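You operate a simulated robot arm through the tools that you are given. There is no shell and no other tool.

You are at the controls of a simulated robot arm. One attempt, no reset.

JOB
Seal the tray of corn in the left well of the tool drawer.
Fine: take it from the sealer shelf; shut and latch the drawer, press Start once, wait till the plate is up, then pull the drawer out again; the film lies flat; the other trays stay as they are. Where these are worked on the way, their far stop is far enough and under half their travel is too little: tool drawer.

Only the result counts: the job must be done as asked and must still hold three seconds after the hand-in. Knocking over, shifting, dropping, spilling or breaking anything else fails it. Lids that push on must go on centred and level and be pressed home; caps that screw on are set level and turned clockwise until they are tight.

ROBOT AND FRAMES
A 7-joint arm with a two-finger parallel gripper, fixed in place. Base frame: the origin is at the foot of the arm, x ahead of it, y to its left, z up. Readings come in mm, degrees, newtons and seconds.
Its first joint turns from -166.0 to 166.0 degrees. Payload 4.4 kg.
The TCP is the grasp point between the finger pads, 23 mm short of the fingertips. In the tool frame z runs along the fingers and y along their closing line. The gripper opens to 94 mm. The fingers are 38 mm wide and 10 mm thick; the gripper's body (54 by 96 mm) begins 39 mm behind the TCP.
Orientation is told as [roll, pitch, yaw] about the base's x, y, z axes, in that order, counted from this pose: with the fingers straight down and closing along the base's y, the tool's x points along the base's -x, its y along +y and its z along -z.

CONTROLS
- The arm moves only by the tool drive_tool. Its argument "motion" is a list of rows, each a list of 2 entries, a list of its own where there are three numbers: the shift along the base's x, y, z in mm, then the turn, a rotation vector about the base's x, y, z in degrees. In form: [[[tx, ty, tz], [ax, ay, az]], ...]. A call has 1 to 20 rows; each row is the pose to reach, as a shift and turn from the pose commanded when the call began. "jaw" is the closure, from 0 (fully open) to 1 (shut), set as the call begins (left out, the last holds). A row lasts 0.2 s, in which the tool goes at most 50 mm and 8.6 degrees; a call with a longer step from one row to the next is refused whole, and so is a gripper value outside its range. Where a pose cannot be reached the arm comes as near as it can. A force on the tool above 90 N (or 10 N above the force at the start of the call, whichever is more), or a blocked arm, ends the call early, and 0.2 s more pass. The fingers move at their own pace (about 72 mm/s each) and stop on an object; they squeeze with about 44 N. The grip force told is the motor's: it shows also when the fingers shut on nothing. Time passes only in rows, and 0.2 s behind the last, so rows that repeat a pose let the fingers close. It gives the time, the measured TCP pose, the force on the tool (base axes), the opening and the grip force at its end, in the units of the frame above (readings bear some noise), with the torque about the TCP (base axes, N m) and any sound that the robot's microphone picked up, and new pictures: "show" is both (left out), scene, wrist or none.
- Cameras (640 x 400 px; columns grow to the right, rows downward): "scene" is fixed at [220.6, 500.6, 1488.2]; the picture's right is [-0.20, -0.98, 0.00], its down [-0.61, 0.12, -0.78] and it looks along [0.77, -0.16, -0.62] (base axes); focal length 260 px, centre (320, 200). "wrist" rides on the gripper at [86, 16, -75] in the tool frame; the picture's right is [-0.18, 0.98, 0.00], its down [-0.58, -0.11, -0.81] and it looks along [-0.79, -0.15, 0.59] (tool axes); focal length 243 px, centre (320, 200). There is no depth. A picture from a camera that has moved, and an enlarged one, comes with that camera's place and axes in the base frame and with its lens.
- zoom(camera, box): a new picture of the part [left, top, right, bottom] of that camera's present view, enlarged. It takes no simulated time.
- finish_job(): hands the job in; it is judged then, once.

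Nothing tells you positions but the pictures and the camera data. Unless the task says otherwise, let go and move clear before handing in.

The tools are called after "Request:" as name(argument=value, ...) on one line, values as JSON. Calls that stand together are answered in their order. drive_tool: Moves the arm, as the interface text tells. Its arguments: {"type":"object","properties":{"motion":{"type":"array"},"jaw":{"type":"number"},"show":{"type":"string","enum":["both","scene","wrist","none"]}},"required":["motion"]} The other tools are called the same way: zoom (camera, box) takes an enlarged picture of a part of a camera's view; finish_job () hands the job in.

At the start:

```text
time: 0.0
ee_pos: [783.3, 333.3, 1273.2]
ee_rot: [0.1, -0.1, 0.0]
ft_force: [-0.3, 0.1, -0.9]
torque: [0.04, 0.04, -0.03]
opening: 93.9
finger_force: 0.0
```

scene: 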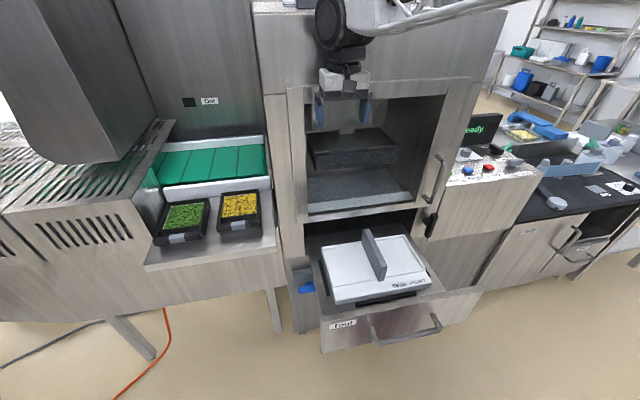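
wrist: 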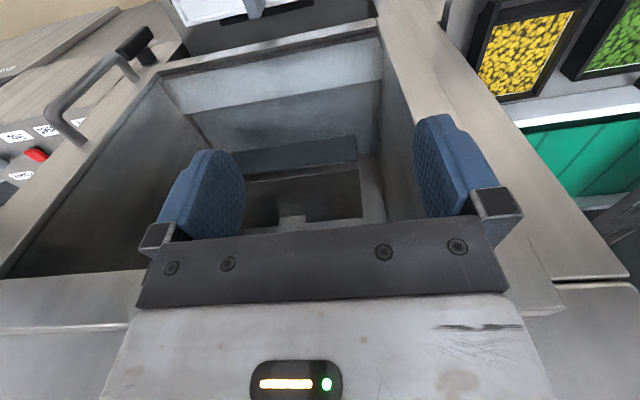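

I see a tray sealer with its tool drawer pulled out (a white cover/plate with a grey handle lying on it), two trays (green peas and yellow corn) on a shelf to the left, and a control panel with buttons to the right. First I zoom in to understand details.

Request:
zoom(camera="scene", box=[280, 210, 480, 360])

Request:
zoom(camera="scene", box=[130, 80, 290, 260])

Request:
zoom(camera="scene", box=[410, 90, 550, 250])

Request:
zoom(camera="scene", box=[280, 60, 460, 230])

```text
2.67 times, centred on (380, 285) of scene
camera zoom: at [220.6, 500.6, 1488.2], right [-0.2, -0.98, 0.0], down [-0.61, 0.12, -0.78], along [0.77, -0.16, -0.62], focal length 694 px, centre (160, -27)
```

zoom: 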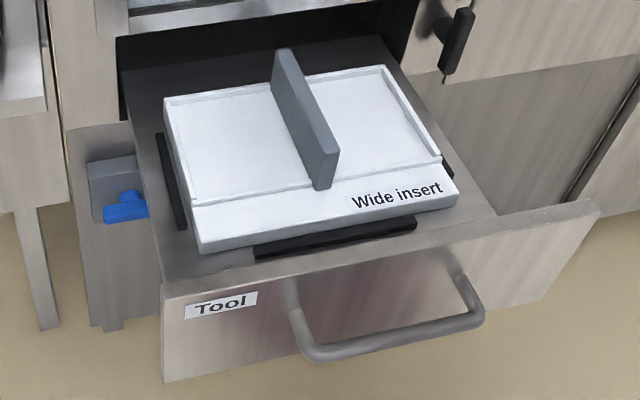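

```text
2.22 times, centred on (210, 170) of scene
camera zoom: at [220.6, 500.6, 1488.2], right [-0.2, -0.98, 0.0], down [-0.61, 0.12, -0.78], along [0.77, -0.16, -0.62], focal length 578 px, centre (564, 267)
```

zoom: 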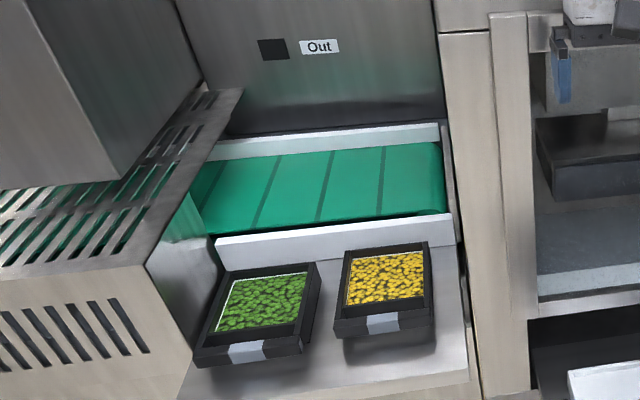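

```text
2.50 times, centred on (480, 170) of scene
camera zoom: at [220.6, 500.6, 1488.2], right [-0.2, -0.98, 0.0], down [-0.61, 0.12, -0.78], along [0.77, -0.16, -0.62], focal length 651 px, centre (-80, 275)
```

zoom: 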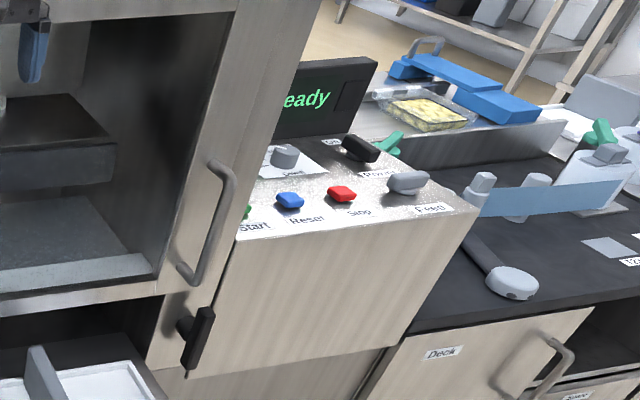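

```text
2.35 times, centred on (370, 145) of scene
camera zoom: at [220.6, 500.6, 1488.2], right [-0.2, -0.98, 0.0], down [-0.61, 0.12, -0.78], along [0.77, -0.16, -0.62], focal length 612 px, centre (202, 329)
```

zoom: 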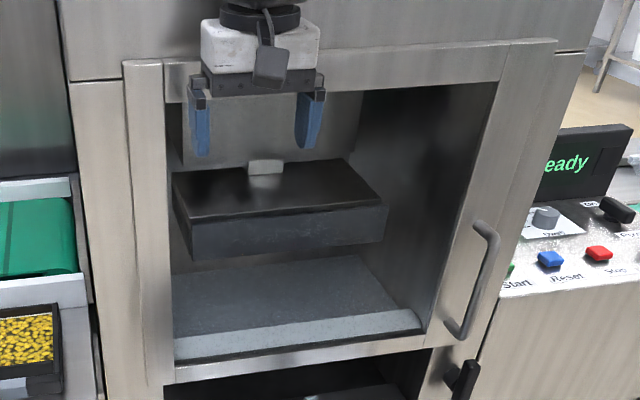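

The corn tray triangulates to about (913, 622, 951). I back the arm away from the machine to get better views of the drawer and shelf.

Request:
drive_tool(motion=[[[-45, 0, 0], [0, 0, 0]], [[-90, 0, 0], [0, 0, 0]], [[-135, 0, 0], [0, 0, 0]], [[-180, 0, 0], [0, 0, 0]], [[-225, 0, 0], [0, 0, 0]], [[-260, 0, 0], [0, 0, 0]]])

```text
time: 1.4
ee_pos: [522.5, 333.7, 1272.9]
ee_rot: [0.0, 0.1, -0.1]
ft_force: [0.7, -0.1, 0.0]
torque: [0.02, -0.03, 0.01]
opening: 94.2
finger_force: 0.1
camera wrist: at [433.6, 348.9, 1346.6], right [0.18, 0.98, 0.0], down [0.58, -0.11, 0.81], along [0.79, -0.15, -0.59], focal length 243 px, centre (320, 200)
```

scene: 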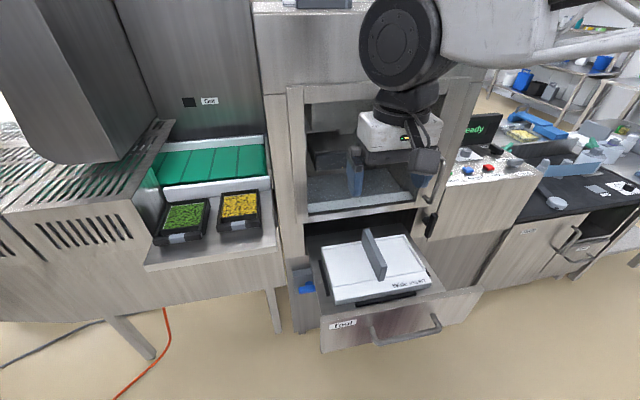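
wrist: 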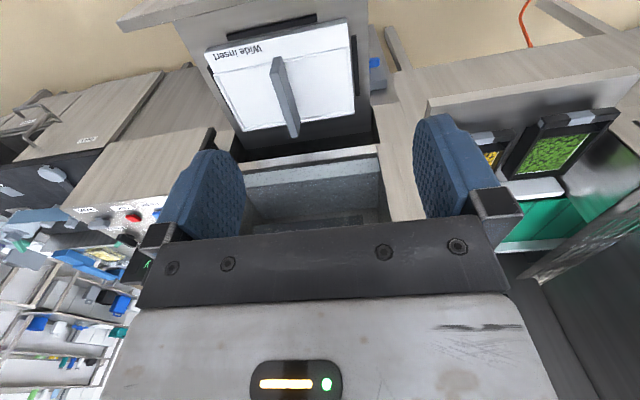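

Request:
zoom(camera="wrist", box=[180, 0, 420, 150])

Request:
zoom(camera="scene", box=[270, 200, 350, 250])

Request:
zoom(camera="scene", box=[280, 240, 350, 340])

Request:
zoom(camera="wrist", box=[60, 180, 160, 280])

```text
2.67 times, centred on (300, 75) of wrist
camera zoom: at [433.6, 348.9, 1346.6], right [0.18, 0.98, 0.0], down [0.58, -0.11, 0.81], along [0.79, -0.15, -0.59], focal length 647 px, centre (373, 533)
```

zoom: 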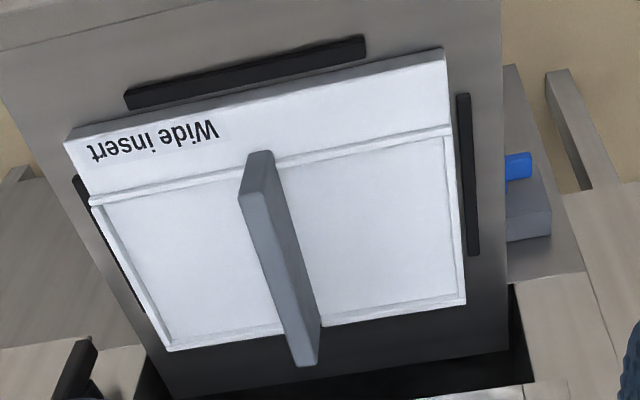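

```text
8.00 times, centred on (310, 225) of scene
camera zoom: at [220.6, 500.6, 1488.2], right [-0.2, -0.98, 0.0], down [-0.61, 0.12, -0.78], along [0.77, -0.16, -0.62], focal length 2082 px, centre (400, 0)
```

zoom: 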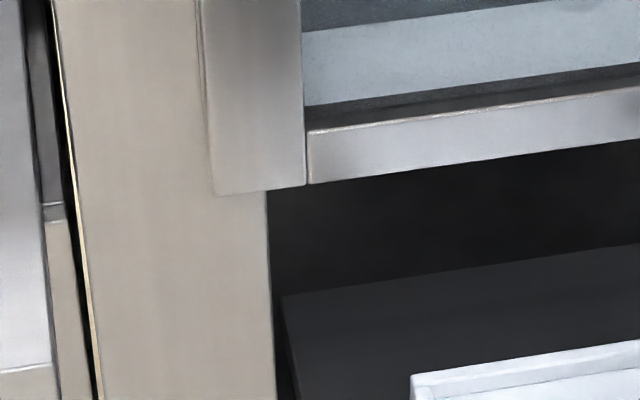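

```text
4.00 times, centred on (315, 290) of scene
camera zoom: at [220.6, 500.6, 1488.2], right [-0.2, -0.98, 0.0], down [-0.61, 0.12, -0.78], along [0.77, -0.16, -0.62], focal length 1041 px, centre (340, -160)
```

zoom: 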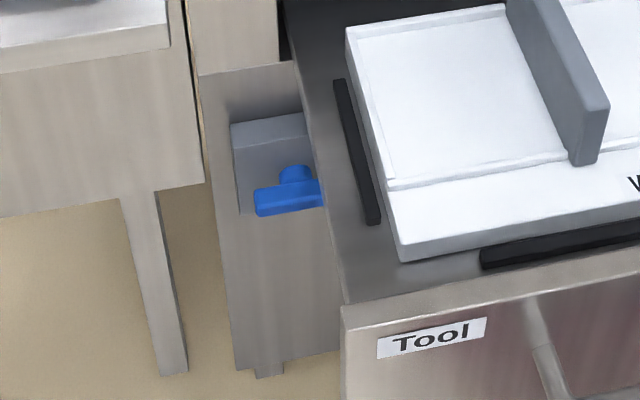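

```text
4.00 times, centred on (110, 230) of wrist
camera zoom: at [433.6, 348.9, 1346.6], right [0.18, 0.98, 0.0], down [0.58, -0.11, 0.81], along [0.79, -0.15, -0.59], focal length 970 px, centre (1160, 80)
```

zoom: 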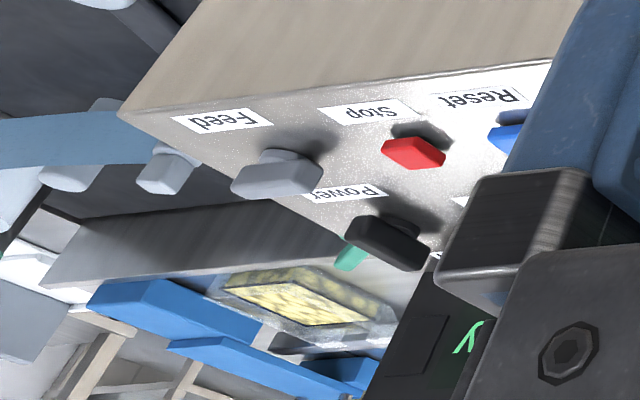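

The drawer holds a "Wide insert" with an upright grey fin, located by black bars. I move to look at it more closely, and to get a better baseline for its height.

Request:
drive_tool(motion=[[[-25, -20, -35], [0, 0, 0]], [[-50, -40, -70], [0, 0, 0]], [[-75, -60, -105], [0, 0, 0]], [[-100, -80, -140], [0, 0, 0]], [[-120, -100, -170], [0, 0, 0]], [[-120, -100, -170], [0, 0, 0]]])

```text
time: 2.8
ee_pos: [401.4, 233.2, 1104.0]
ee_rot: [0.0, -0.2, 0.1]
ft_force: [0.3, -0.4, 0.2]
torque: [0.01, 0.02, 0.0]
opening: 94.1
finger_force: 0.0
camera wrist: at [313.9, 250.3, 1178.1], right [0.18, 0.98, 0.0], down [0.58, -0.11, 0.81], along [0.79, -0.15, -0.59], focal length 243 px, centre (320, 200)
```

scene: 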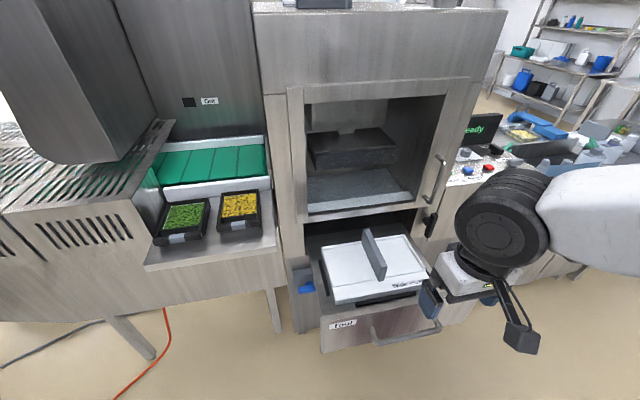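
wrist: 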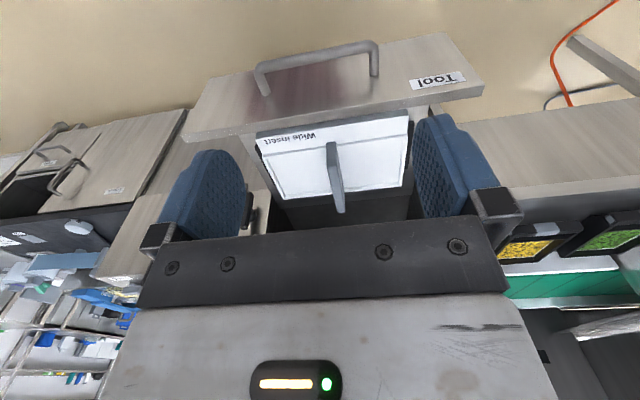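

Request:
zoom(camera="wrist", box=[180, 20, 500, 220])

Request:
zoom(camera="scene", box=[300, 210, 460, 310])

Request:
zoom(camera="scene", box=[285, 80, 465, 240])

Request:
zoom(camera="scene", box=[240, 0, 400, 60])

Request:
zoom(camera="scene", box=[480, 0, 640, 150])

Request:
zoom(camera="scene", box=[500, 100, 640, 270])

```text
2.00 times, centred on (340, 120) of wrist
camera zoom: at [313.9, 250.3, 1178.1], right [0.18, 0.98, 0.0], down [0.58, -0.11, 0.81], along [0.79, -0.15, -0.59], focal length 485 px, centre (280, 360)
```

zoom: 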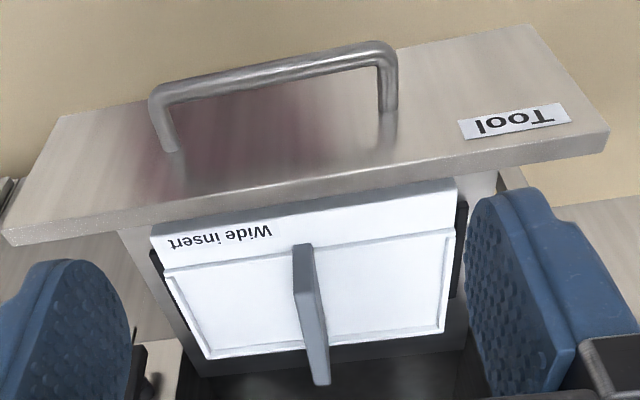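

```text
4.00 times, centred on (380, 260) of scene
camera zoom: at [220.6, 500.6, 1488.2], right [-0.2, -0.98, 0.0], down [-0.61, 0.12, -0.78], along [0.77, -0.16, -0.62], focal length 1041 px, centre (80, -40)
```

zoom: 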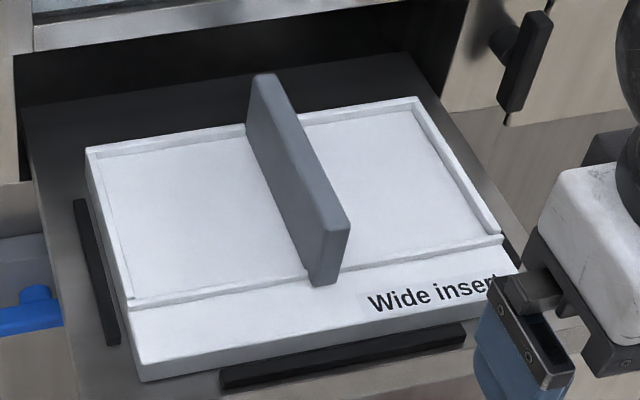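

```text
2.50 times, centred on (375, 160) of scene
camera zoom: at [220.6, 500.6, 1488.2], right [-0.2, -0.98, 0.0], down [-0.61, 0.12, -0.78], along [0.77, -0.16, -0.62], focal length 651 px, centre (182, 300)
```

zoom: 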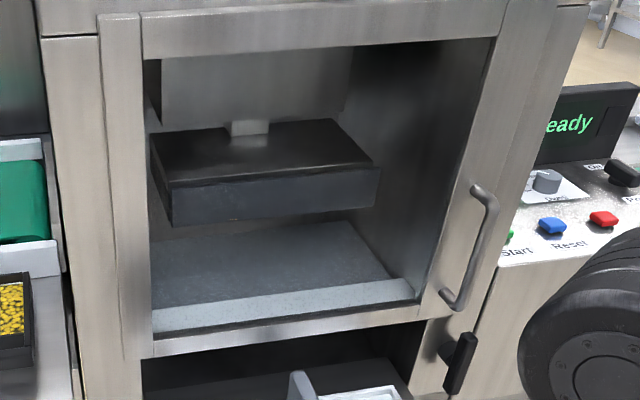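

```text
4.00 times, centred on (320, 30) of scene
camera zoom: at [220.6, 500.6, 1488.2], right [-0.2, -0.98, 0.0], down [-0.61, 0.12, -0.78], along [0.77, -0.16, -0.62], focal length 1041 px, centre (320, 880)
```

zoom: 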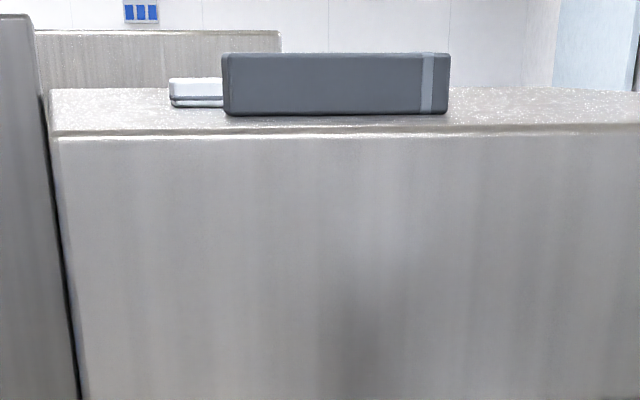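

```text
2.67 times, centred on (560, 75) of scene
camera zoom: at [220.6, 500.6, 1488.2], right [-0.2, -0.98, 0.0], down [-0.61, 0.12, -0.78], along [0.77, -0.16, -0.62], focal length 694 px, centre (-320, 533)
```

zoom: 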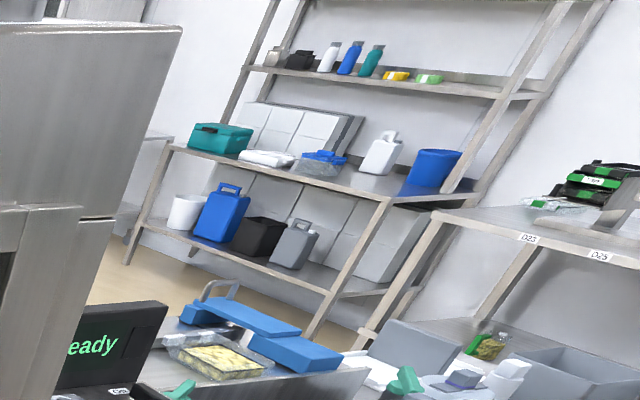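

```text
2.35 times, centred on (570, 185) of scene
camera zoom: at [220.6, 500.6, 1488.2], right [-0.2, -0.98, 0.0], down [-0.61, 0.12, -0.78], along [0.77, -0.16, -0.62], focal length 612 px, centre (-268, 235)
```

zoom: 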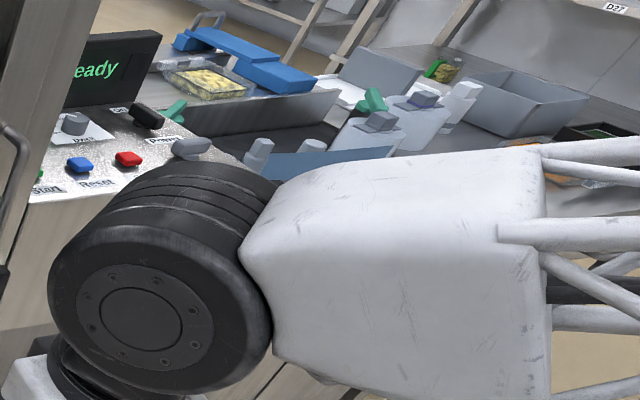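

The insert covers the wells: top near z≈774, spanning x 626–831, y 54–372, with a lifting fin at y≈213. Before deciding where to put it, I look around to the right for a parking spot and other items.

Request:
drive_tool(motion=[[[21.8, -43.4, 8], [0, 0, -6]], [[39.3, -88.6, 16], [0, 0, -12]], [[52, -135.5, 24], [0, 0, -18]], [[59.7, -183.4, 32], [0, 0, -24]], [[62.4, -231.9, 40], [0, 0, -30]], [[60, -280.4, 48], [0, 0, -36]], [[52.5, -328.4, 56], [0, 0, -42]]])

```text
time: 4.4
ee_pos: [454.2, -95.6, 1158.4]
ee_rot: [0.0, -0.1, -42.1]
ft_force: [-0.5, 0.2, -0.3]
torque: [0.01, 0.06, 0.0]
opening: 94.2
finger_force: 0.1
camera wrist: at [399.6, -25.6, 1232.1], right [0.8, 0.61, 0.0], down [0.36, -0.47, 0.81], along [0.49, -0.64, -0.59], focal length 243 px, centre (320, 200)
```

scene: 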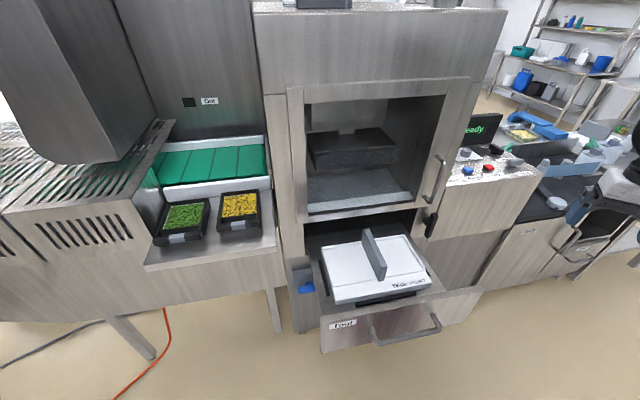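
wrist: 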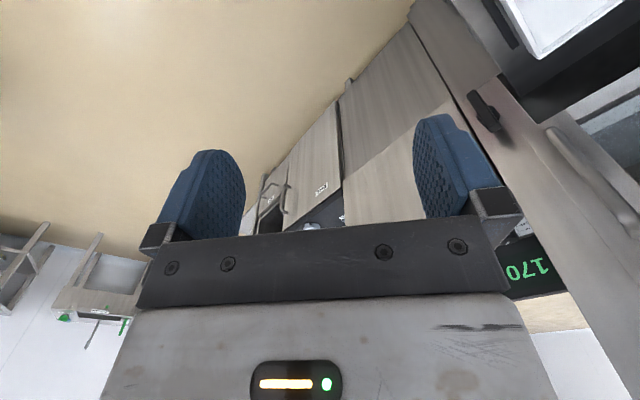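

Request:
zoom(camera="scene", box=[440, 110, 640, 270])

Request:
zoom(camera="scene", box=[440, 120, 540, 190])

Request:
zoom(camera="scene", box=[540, 110, 640, 220])

Request:
zoom(camera="scene", box=[130, 170, 290, 270])

Request:
zoom(camera="scene", box=[320, 290, 460, 370])

Request:
zoom(camera="scene", box=[400, 180, 460, 250])

```text
2.50 times, centred on (540, 190) of scene
camera zoom: at [220.6, 500.6, 1488.2], right [-0.2, -0.98, 0.0], down [-0.61, 0.12, -0.78], along [0.77, -0.16, -0.62], focal length 651 px, centre (-230, 225)
```

zoom: 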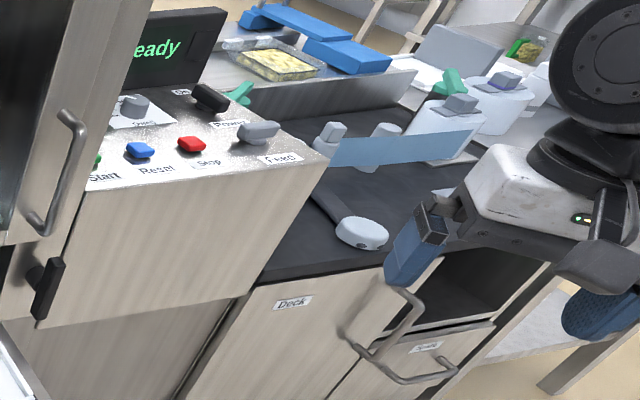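

```text
5.71 times, centred on (490, 155) of scene
camera zoom: at [220.6, 500.6, 1488.2], right [-0.2, -0.98, 0.0], down [-0.61, 0.12, -0.78], along [0.77, -0.16, -0.62], focal length 1487 px, centre (-651, 457)
```

zoom: 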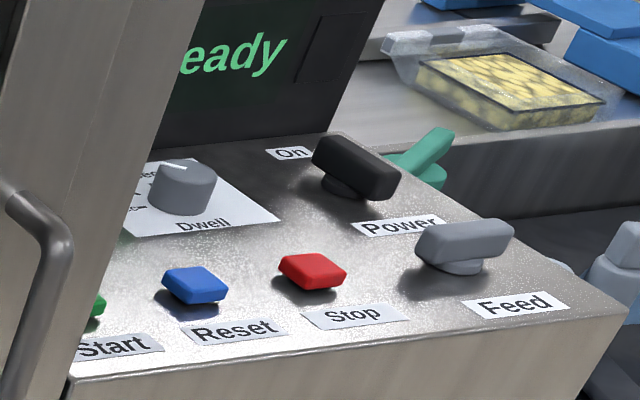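

```text
3.64 times, centred on (590, 165) of scene
camera zoom: at [220.6, 500.6, 1488.2], right [-0.2, -0.98, 0.0], down [-0.61, 0.12, -0.78], along [0.77, -0.16, -0.62], focal length 946 px, centre (-662, 327)
```

zoom: 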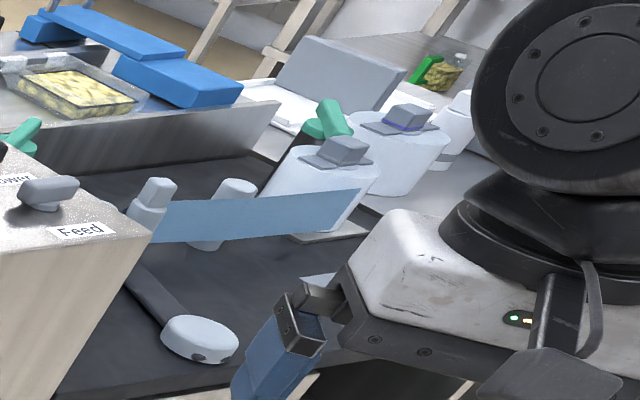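

```text
4.00 times, centred on (210, 220) of scene
camera zoom: at [220.6, 500.6, 1488.2], right [-0.2, -0.98, 0.0], down [-0.61, 0.12, -0.78], along [0.77, -0.16, -0.62], focal length 1041 px, centre (760, 120)
```

zoom: 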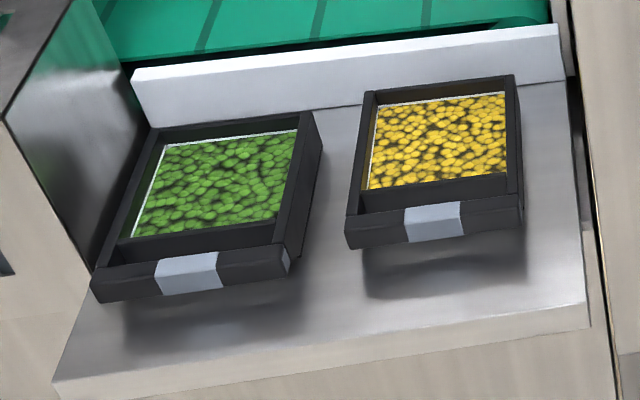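

```text
4.57 times, centred on (390, 330) of scene
camera zoom: at [220.6, 500.6, 1488.2], right [-0.2, -0.98, 0.0], down [-0.61, 0.12, -0.78], along [0.77, -0.16, -0.62], focal length 1190 px, centre (0, -394)
```

zoom: 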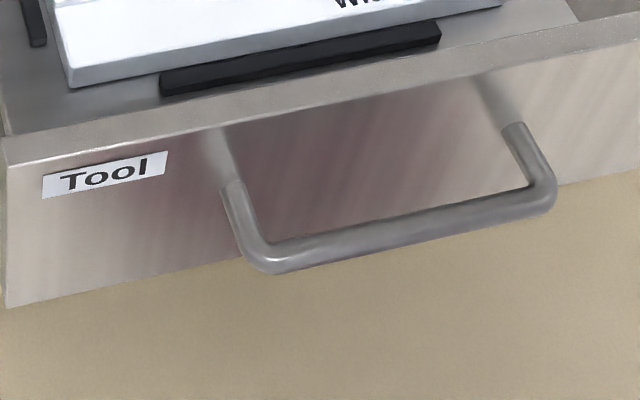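

```text
5.71 times, centred on (430, 215) of scene
camera zoom: at [220.6, 500.6, 1488.2], right [-0.2, -0.98, 0.0], down [-0.61, 0.12, -0.78], along [0.77, -0.16, -0.62], focal length 1487 px, centre (-309, 114)
```

zoom: 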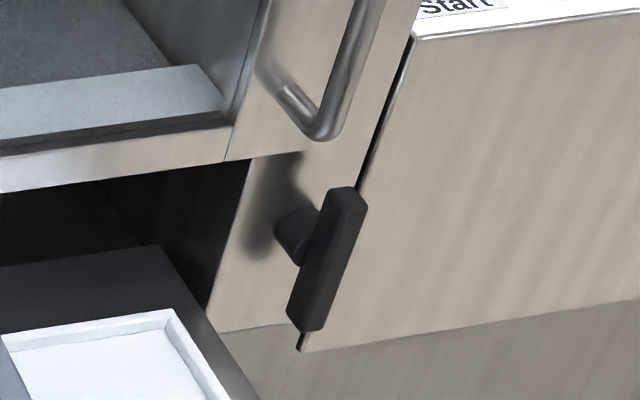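

I see the panel (Start, Reset, Stop, Dwell, Power on, Feed), and a black latch lever to the right of the drawer. Now I go for a close view of the two trays on the sealer shelf.

Request:
drive_tool(motion=[[[7.5, 48, 0], [0, 0, 6]], [[9.9, 96.5, 0], [0, 0, 12]], [[7.2, 145, 0], [0, 0, 18]], [[-0.5, 192.9, 0], [0, 0, 24]], [[-13.2, 239.8, 0], [0, 0, 30]], [[-30.7, 285, 0], [0, 0, 36]], [[-52.9, 328.2, 0], [0, 0, 42]], [[-22, 361.6, -3], [0, 0, 42]], [[8.8, 395, -6], [0, 0, 42]], [[39.6, 428.4, -9], [0, 0, 42]], [[70.4, 461.8, -12], [0, 0, 42]], [[101.2, 495.2, -15], [0, 0, 42]], [[132, 528.6, -18], [0, 0, 42]], [[162.8, 562, -21], [0, 0, 42]], [[193.6, 595.4, -24], [0, 0, 42]], [[224.4, 628.8, -27], [0, 0, 42]], [[255.2, 662.2, -28], [0, 0, 42]], [[286, 695.6, -28], [0, 0, 42]]])

```text
time: 8.2
ee_pos: [742.1, 602.0, 1130.6]
ee_rot: [0.1, -0.2, 0.0]
ft_force: [-1.0, -0.1, 0.8]
torque: [0.01, -0.03, 0.02]
opening: 94.2
finger_force: 0.0
camera wrist: at [654.0, 617.7, 1205.0], right [0.18, 0.98, 0.0], down [0.58, -0.11, 0.81], along [0.79, -0.15, -0.59], focal length 243 px, centre (320, 200)
```

scene: 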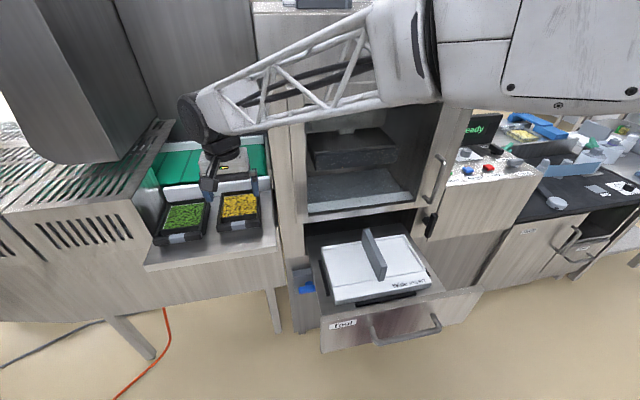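
wrist: 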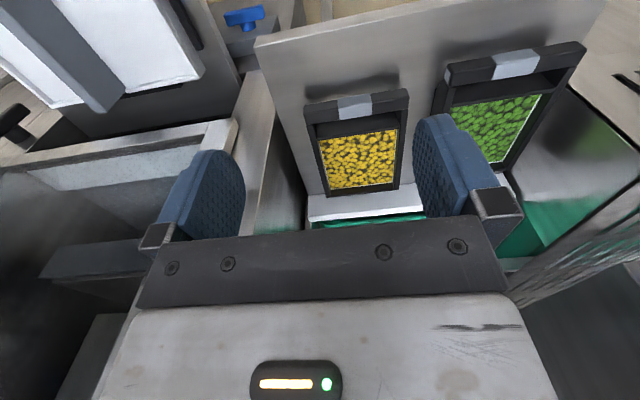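

Request:
zoom(camera="wrist", box=[250, 50, 450, 220])

Request:
zoom(camera="wrist", box=[400, 20, 620, 200])

Request:
zoom(camera="wrist", box=[180, 0, 320, 80])

Request:
zoom(camera="wrist", box=[0, 0, 240, 240])

```text
2.35 times, centred on (350, 135) of wrist
camera zoom: at [654.0, 617.7, 1205.0], right [0.18, 0.98, 0.0], down [0.58, -0.11, 0.81], along [0.79, -0.15, -0.59], focal length 571 px, centre (249, 353)
```

zoom: 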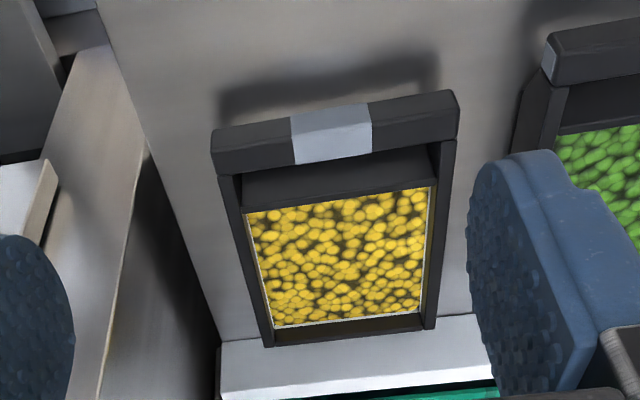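

```text
2.22 times, centred on (510, 110) of wrist
camera zoom: at [654.0, 617.7, 1205.0], right [0.18, 0.98, 0.0], down [0.58, -0.11, 0.81], along [0.79, -0.15, -0.59], focal length 539 px, centre (-102, 400)
```

zoom: 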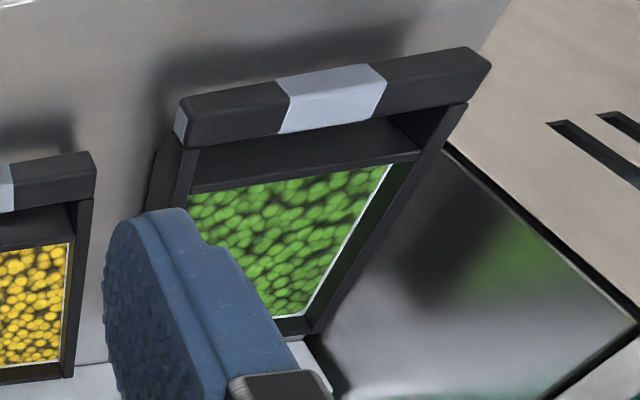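

```text
4.57 times, centred on (250, 40) of wrist
camera zoom: at [654.0, 617.7, 1205.0], right [0.18, 0.98, 0.0], down [0.58, -0.11, 0.81], along [0.79, -0.15, -0.59], focal length 1109 px, centre (640, 931)
```

zoom: 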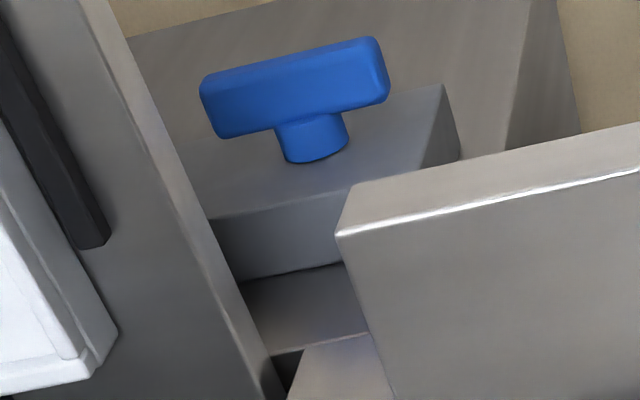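

```text
1.67 times, centred on (120, 120) of wrist
camera zoom: at [654.0, 617.7, 1205.0], right [0.18, 0.98, 0.0], down [0.58, -0.11, 0.81], along [0.79, -0.15, -0.59], focal length 404 px, centre (653, 333)
```

zoom: 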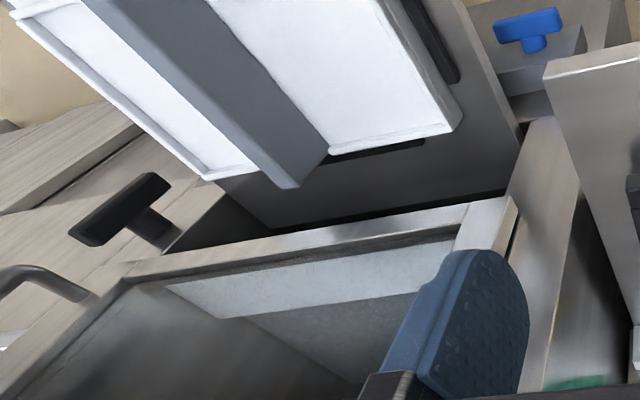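

The trays have a front grip bar (silver mark) about x 826–845, z 923–937, centre y≈630; the shelf is at about z≈897. I move nearer for a finer look at the corn tray's grip bar.

Request:
drive_tool(motion=[[[24, 4, -35], [0, 0, 0]], [[48, 8, -70], [0, 0, 0]], [[48, 8, -70], [0, 0, 0]]])

```text
time: 9.0
ee_pos: [789.4, 609.1, 1061.6]
ee_rot: [0.0, -0.1, -0.1]
ft_force: [0.4, -0.2, -0.3]
torque: [-0.03, 0.02, 0.0]
opening: 93.9
finger_force: 0.1
camera wrist: at [701.6, 625.1, 1135.7], right [0.18, 0.98, 0.0], down [0.58, -0.11, 0.81], along [0.79, -0.15, -0.59], focal length 243 px, centre (320, 200)
```

scene: 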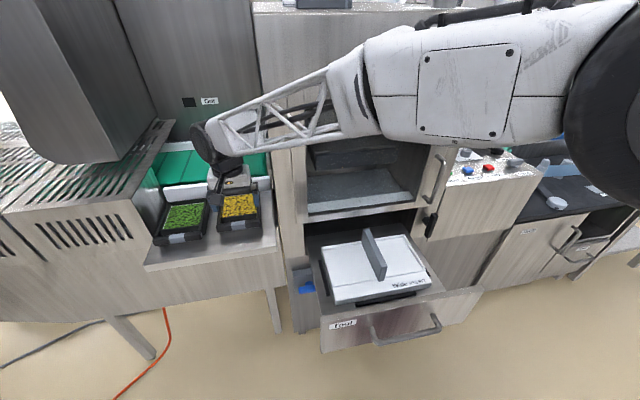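
wrist: 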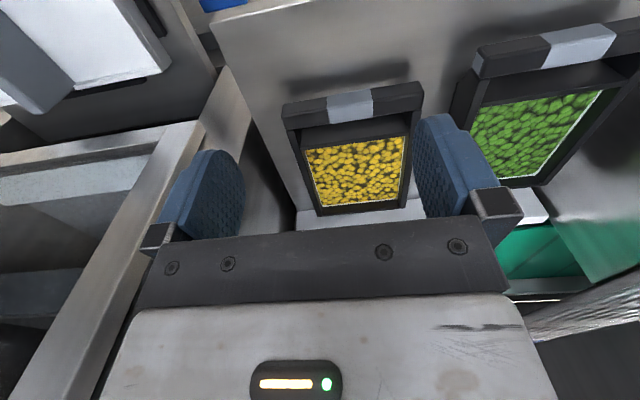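

Request:
zoom(camera="wrist", box=[270, 70, 440, 220])

Request:
zoom(camera="wrist", box=[440, 10, 640, 180])

Request:
zoom(camera="scene", box=[210, 180, 270, 240])

```text
2.67 times, centred on (355, 145) of wrist
camera zoom: at [701.6, 625.1, 1135.7], right [0.18, 0.98, 0.0], down [0.58, -0.11, 0.81], along [0.79, -0.15, -0.59], focal length 647 px, centre (227, 347)
```

zoom: 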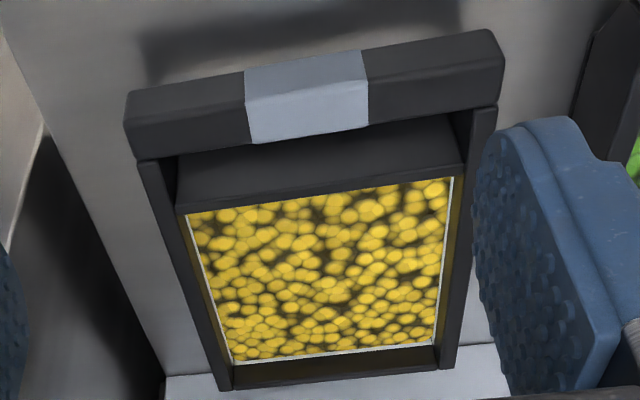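

```text
2.35 times, centred on (540, 95) of wrist
camera zoom: at [701.6, 625.1, 1135.7], right [0.18, 0.98, 0.0], down [0.58, -0.11, 0.81], along [0.79, -0.15, -0.59], focal length 571 px, centre (-198, 447)
```

zoom: 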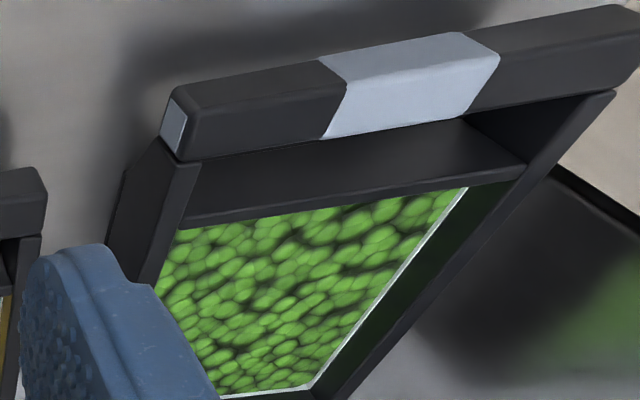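

```text
6.67 times, centred on (240, 210) of scene
camera zoom: at [220.6, 500.6, 1488.2], right [-0.2, -0.98, 0.0], down [-0.61, 0.12, -0.78], along [0.77, -0.16, -0.62], focal length 1735 px, centre (853, 133)
```

zoom: 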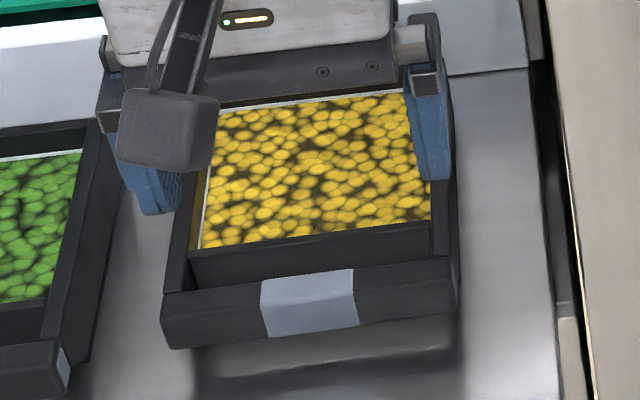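

The tray's handle bar stands about 26 mm in front of the tray box, so the fingers can straddle it at the silver mark. Now I check the deck to the right as a parking spot for the wide insert.

Request:
drive_tool(motion=[[[-32.4, -31.3, 12], [0, 0, 0]], [[-64.8, -62.6, 24], [0, 0, 0]], [[-97.2, -93.9, 36], [0, 0, 0]], [[-129.6, -125.2, 48], [0, 0, 0]], [[-162, -156.5, 60], [0, 0, 0]], [[-194.4, -187.8, 72], [0, 0, 0]], [[-226.8, -219.1, 84], [0, 0, 0]], [[-259.2, -250.4, 96], [0, 0, 0]], [[-291.6, -281.7, 108], [0, 0, 0]], [[-324, -313, 120], [0, 0, 0]], [[-356.4, -344.3, 132], [0, 0, 0]], [[-388, -376, 140], [0, 0, 0]], [[-366.2, -419.4, 140], [0, 0, -6]], [[-348.7, -464.6, 140], [0, 0, -12]], [[-336, -511.5, 140], [0, 0, -18]], [[-328.3, -559.4, 140], [0, 0, -24]], [[-325.6, -607.9, 140], [0, 0, -30]], [[-328, -656.4, 140], [0, 0, -36]], [[-335.5, -704.4, 140], [0, 0, -42]]], show="none")

Request:
drive_tool(motion=[[[-12.4, -46.9, 0], [0, 0, 0]], [[-29.7, -92.3, 0], [0, 0, 0]], [[-29.7, -140, 0], [0, 0, 0]], [[-29.7, -188, 0], [0, 0, 8]], [[-29.7, -236, 0], [0, 0, 16]], [[-29.7, -270, 0], [0, 0, 24]], [[-29.7, -270, 0], [0, 0, 24]]])

```text
time: 13.0
ee_pos: [456.2, -96.9, 1202.6]
ee_rot: [0.0, -0.1, -42.2]
ft_force: [0.0, -1.0, 0.4]
torque: [-0.01, -0.01, 0.01]
opening: 93.9
finger_force: 0.1
```

```text
time: 14.8
ee_pos: [443.6, -329.9, 1216.4]
ee_rot: [-0.7, -1.6, -13.7]
ft_force: [0.7, 0.2, 0.0]
torque: [0.02, -0.03, 0.01]
opening: 94.1
finger_force: 0.0
stopped in row 7: the arm was blocked; the commanded pose is now the measured one
camera wrist: at [360.6, -292.7, 1287.3], right [0.41, 0.91, -0.01], down [0.52, -0.23, 0.82], along [0.75, -0.34, -0.57], focal length 243 px, centre (320, 200)
```

scene: 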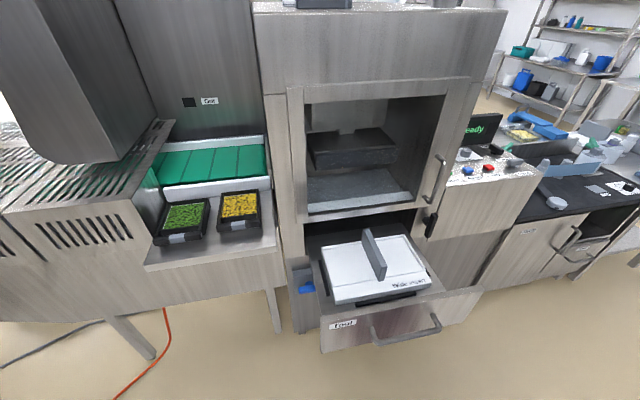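
wrist: 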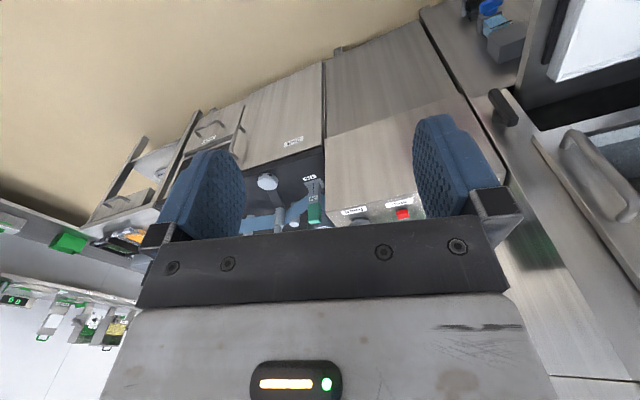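

Request:
zoom(camera="scene", box=[500, 100, 640, 270])

Request:
zoom(camera="wrist", box=[160, 40, 440, 240])

Request:
zoom(camera="wrist", box=[0, 130, 200, 350])

Request:
zoom(camera="wrist", box=[440, 0, 640, 180])

```text
2.35 times, centred on (570, 185) of scene
camera zoom: at [220.6, 500.6, 1488.2], right [-0.2, -0.98, 0.0], down [-0.61, 0.12, -0.78], along [0.77, -0.16, -0.62], focal length 612 px, centre (-268, 235)
```

zoom: 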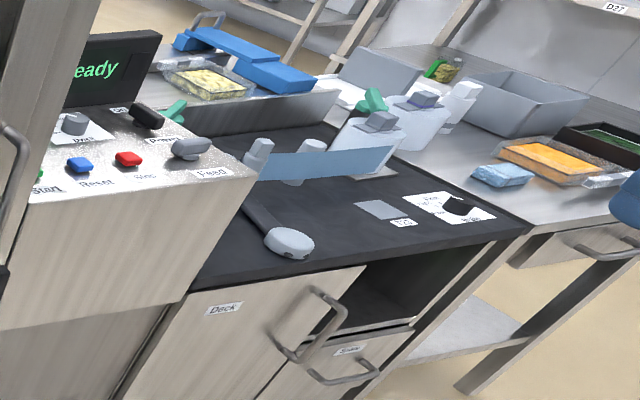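

```text
2.00 times, centred on (300, 140) of wrist
camera zoom: at [360.6, -292.7, 1287.3], right [0.41, 0.91, -0.01], down [0.52, -0.23, 0.82], along [0.75, -0.34, -0.57], focal length 485 px, centre (360, 320)
```

zoom: 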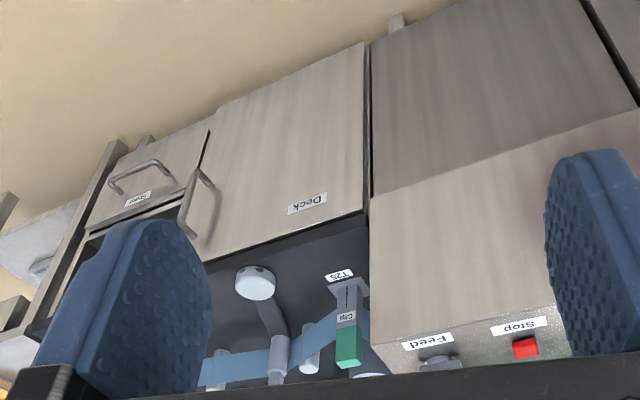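

```text
1.82 times, centred on (100, 240) of wrist
camera zoom: at [360.6, -292.7, 1287.3], right [0.41, 0.91, -0.01], down [0.52, -0.23, 0.82], along [0.75, -0.34, -0.57], focal length 441 px, centre (720, 127)
```

zoom: 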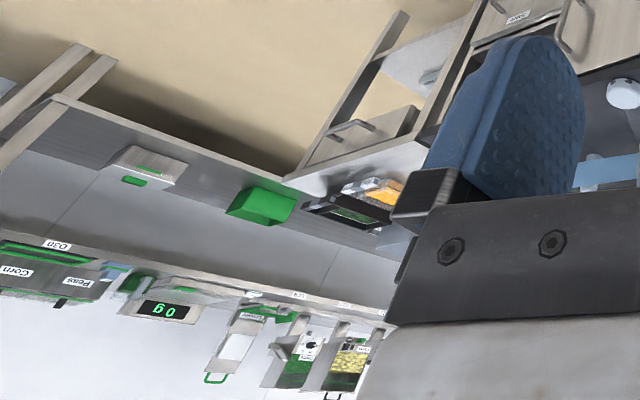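

```text
2.22 times, centred on (540, 90) of wrist
camera zoom: at [360.6, -292.7, 1287.3], right [0.41, 0.91, -0.01], down [0.52, -0.23, 0.82], along [0.75, -0.34, -0.57], focal length 539 px, centre (-169, 444)
```

zoom: 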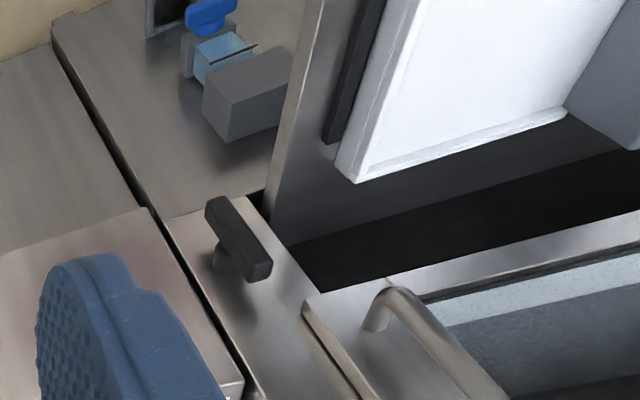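

Request:
zoom(camera="wrist", box=[470, 0, 550, 70])

Request:
zoom(camera="wrist", box=[180, 60, 260, 140])

Request:
zoom(camera="scene", box=[580, 170, 640, 210])

Request:
zoom(camera="scene", box=[530, 120, 640, 200])

```text
5.71 times, centred on (510, 35) of wrist
camera zoom: at [360.6, -292.7, 1287.3], right [0.41, 0.91, -0.01], down [0.52, -0.23, 0.82], along [0.75, -0.34, -0.57], focal length 1386 px, centre (-766, 1143)
```

zoom: 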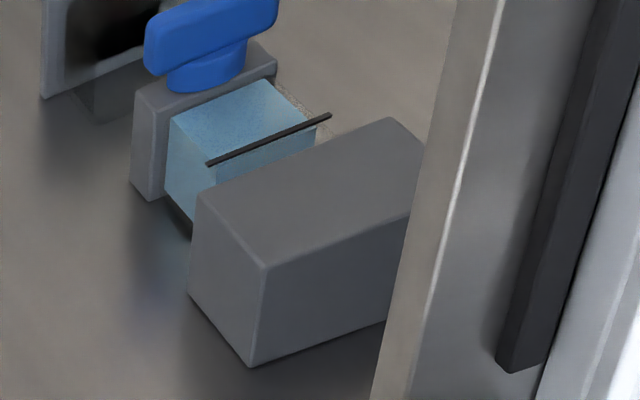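

```text
5.00 times, centred on (220, 100) of wrist
camera zoom: at [360.6, -292.7, 1287.3], right [0.41, 0.91, -0.01], down [0.52, -0.23, 0.82], along [0.75, -0.34, -0.57], focal length 1213 px, centre (820, 700)
```

zoom: 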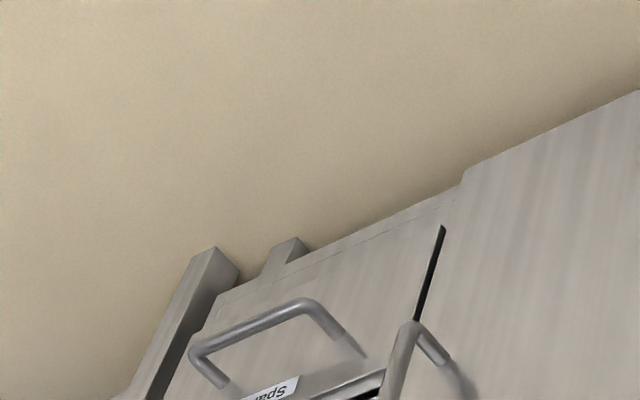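

```text
10.00 times, centred on (610, 190) of scene
camera zoom: at [220.6, 500.6, 1488.2], right [-0.2, -0.98, 0.0], down [-0.61, 0.12, -0.78], along [0.77, -0.16, -0.62], focal length 2603 px, centre (-2580, 300)
```

zoom: 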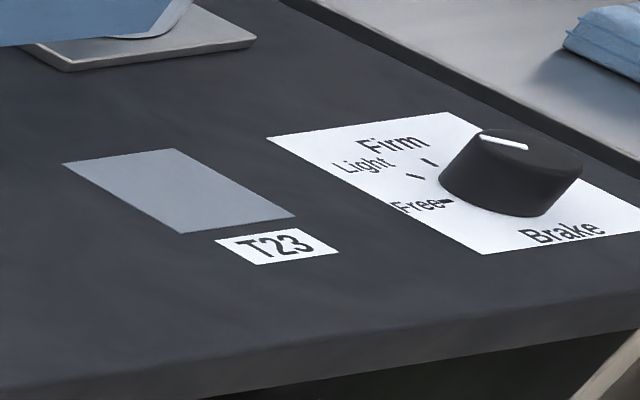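

```text
5.00 times, centred on (585, 160) of scene
camera zoom: at [220.6, 500.6, 1488.2], right [-0.2, -0.98, 0.0], down [-0.61, 0.12, -0.78], along [0.77, -0.16, -0.62], focal length 1301 px, centre (-1005, 400)
```

zoom: 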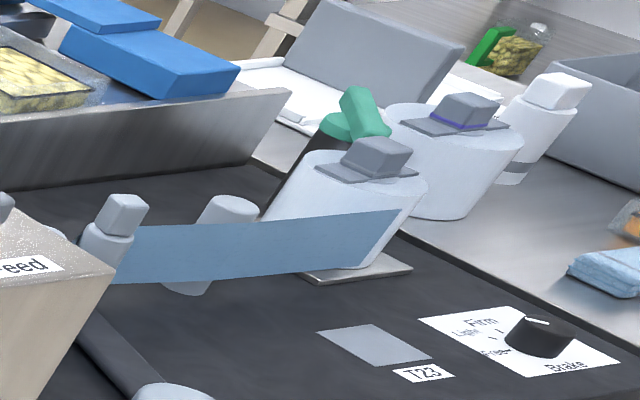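

The deck to the right is the film deck (web, rollers, brake knob), so I would rather not park anything there. I look around further to the right and behind the arm for a free table.

Request:
drive_tool(motion=[[[-30.2, -10.3, 0], [0, 0, -7.4]], [[-60.4, -20.6, 0], [0, 0, -14.8]], [[-90.6, -30.9, 0], [0, 0, -22.2]], [[-120.8, -41.2, 0], [0, 0, -29.6]], [[-151, -51.5, 0], [0, 0, -37]], [[-181.2, -61.8, 0], [0, 0, -44.4]], [[-211.6, -72, 0], [0, 0, -51.8]], [[-254.9, -94, 0], [0, 0, -58]], [[-300.2, -111.4, 0], [0, 0, -64]], [[-347.1, -124, 0], [0, 0, -70]]], show="wrist")

```text
time: 15.7
ee_pos: [421.3, -312.8, 1178.4]
ee_rot: [0.0, 2.6, -27.1]
ft_force: [1.3, 0.3, 1.5]
torque: [0.0, 0.0, 0.01]
opening: 94.0
finger_force: 0.0
stopped in row 4: the arm was blocked; the commanded pose is now the measured one
camera wrist: at [352.7, -261.5, 1256.2], right [0.61, 0.79, -0.01], down [0.5, -0.38, 0.78], along [0.61, -0.48, -0.63], focal length 243 px, centre (320, 200)
```

wrist: 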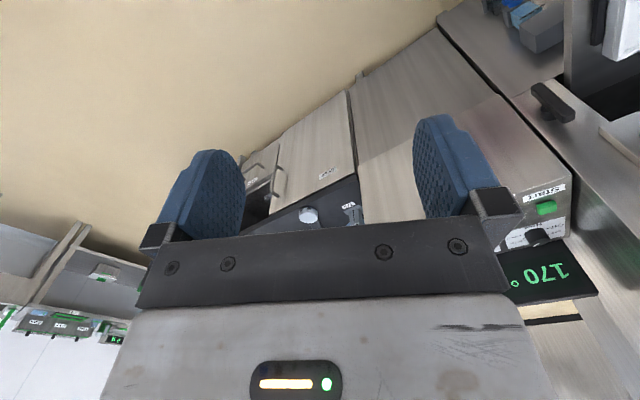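

Request:
drive_tool(motion=[[[8, 43, 5], [0, 0, -3]], [[16, 86, 5], [0, 0, -6]], [[24, 129, 5], [0, 0, -9]], [[30, 172, 5], [0, 0, -12]], [[34, 216, 5], [0, 0, -15]]], show="none")

Request:
drive_tool(motion=[[[-7.5, -48, 0], [0, 0, -6]], [[-20, -94, 0], [0, 0, -12]], [[-37, -140, 0], [0, 0, -18]], [[-59, -183, 0], [0, 0, -24]], [[-85, -224, 0], [0, 0, -30]]], show="wrist")

```text
time: 16.9
ee_pos: [453.0, -98.8, 1183.5]
ee_rot: [0.1, 2.5, -42.5]
ft_force: [0.4, -0.3, -0.4]
torque: [0.04, 0.02, -0.02]
opening: 94.2
finger_force: 0.0
```

```text
time: 18.3
ee_pos: [400.9, -290.9, 1165.1]
ee_rot: [-0.8, 4.2, -67.0]
ft_force: [0.2, -0.5, -0.1]
torque: [0.04, 0.06, 0.0]
opening: 93.9
finger_force: 0.0
stopped in row 5: the arm was blocked; the commanded pose is now the measured one
camera wrist: at [384.7, -210.7, 1244.7], right [0.98, 0.22, -0.03], down [0.16, -0.63, 0.76], along [0.15, -0.75, -0.65], focal length 243 px, centre (320, 200)
```

wrist: 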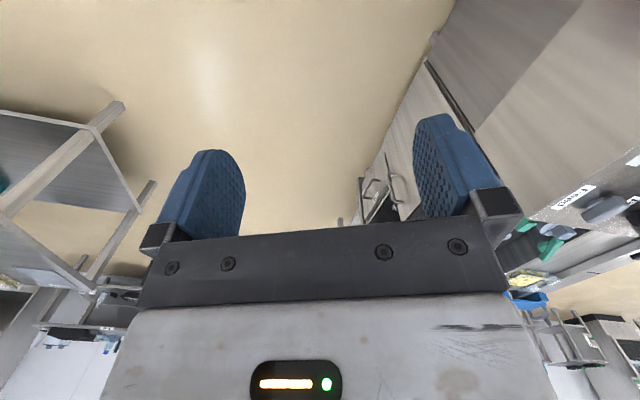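

The arm is blocked on that side by its own limits, and no free table is visible there. I straighten the tool, go back, and look to the left side.

Request:
drive_tool(motion=[[[10, 30, 0], [-1.8, -1.2, 0]], [[20, 60, 10], [-3.55, -2.38, 0]]], show="none")

Request:
drive_tool(motion=[[[13, 45, 0], [0, 0, 6]], [[24, 90, 0], [0, 0, 12]], [[31, 136, 0], [0, 0, 18]], [[36, 184, 0], [0, 0, 24]], [[40, 232, 0], [0, 0, 30]], [[40, 280, 0], [0, 0, 36]], [[36, 328, 0], [0, 0, 42]], [[26, 375, 0], [0, 0, 48]], [[12, 421, 0], [0, 0, 54]], [[-8, 465, 0], [0, 0, 61]], [[-34, 506, 0], [0, 0, 67]], [[-64, 544, 0], [0, 0, 73]], [[-98, 578, 0], [0, 0, 79]], [[-136, 608, 0], [0, 0, 85]], [[-178, 632, 0], [0, 0, 91]], [[-222, 650, 0], [0, 0, 97]]], show="wrist")

```text
time: 18.9
ee_pos: [419.4, -233.7, 1179.2]
ee_rot: [0.2, -0.6, -67.1]
ft_force: [0.1, 0.0, 0.2]
torque: [-0.01, 0.02, 0.03]
opening: 94.0
finger_force: 0.1
```

```text
time: 22.3
ee_pos: [196.6, 417.4, 1178.7]
ee_rot: [0.3, -0.4, 30.0]
ft_force: [0.7, -0.1, 0.2]
torque: [0.03, 0.0, 0.03]
opening: 93.9
finger_force: 0.1
camera wrist: at [112.4, 387.2, 1252.8], right [-0.33, 0.94, 0.01], down [0.55, 0.19, 0.81], along [0.76, 0.27, -0.59], focal length 243 px, centre (320, 200)
```

wrist: 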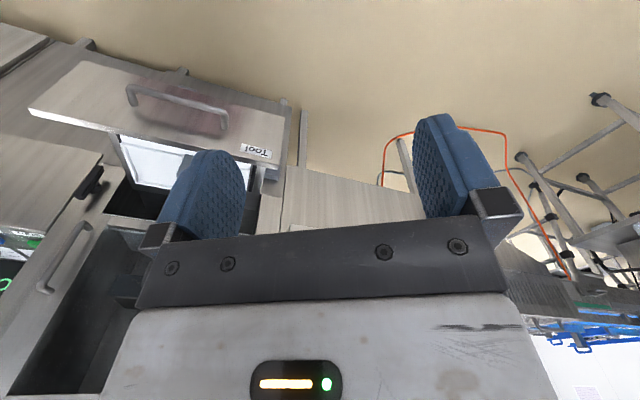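

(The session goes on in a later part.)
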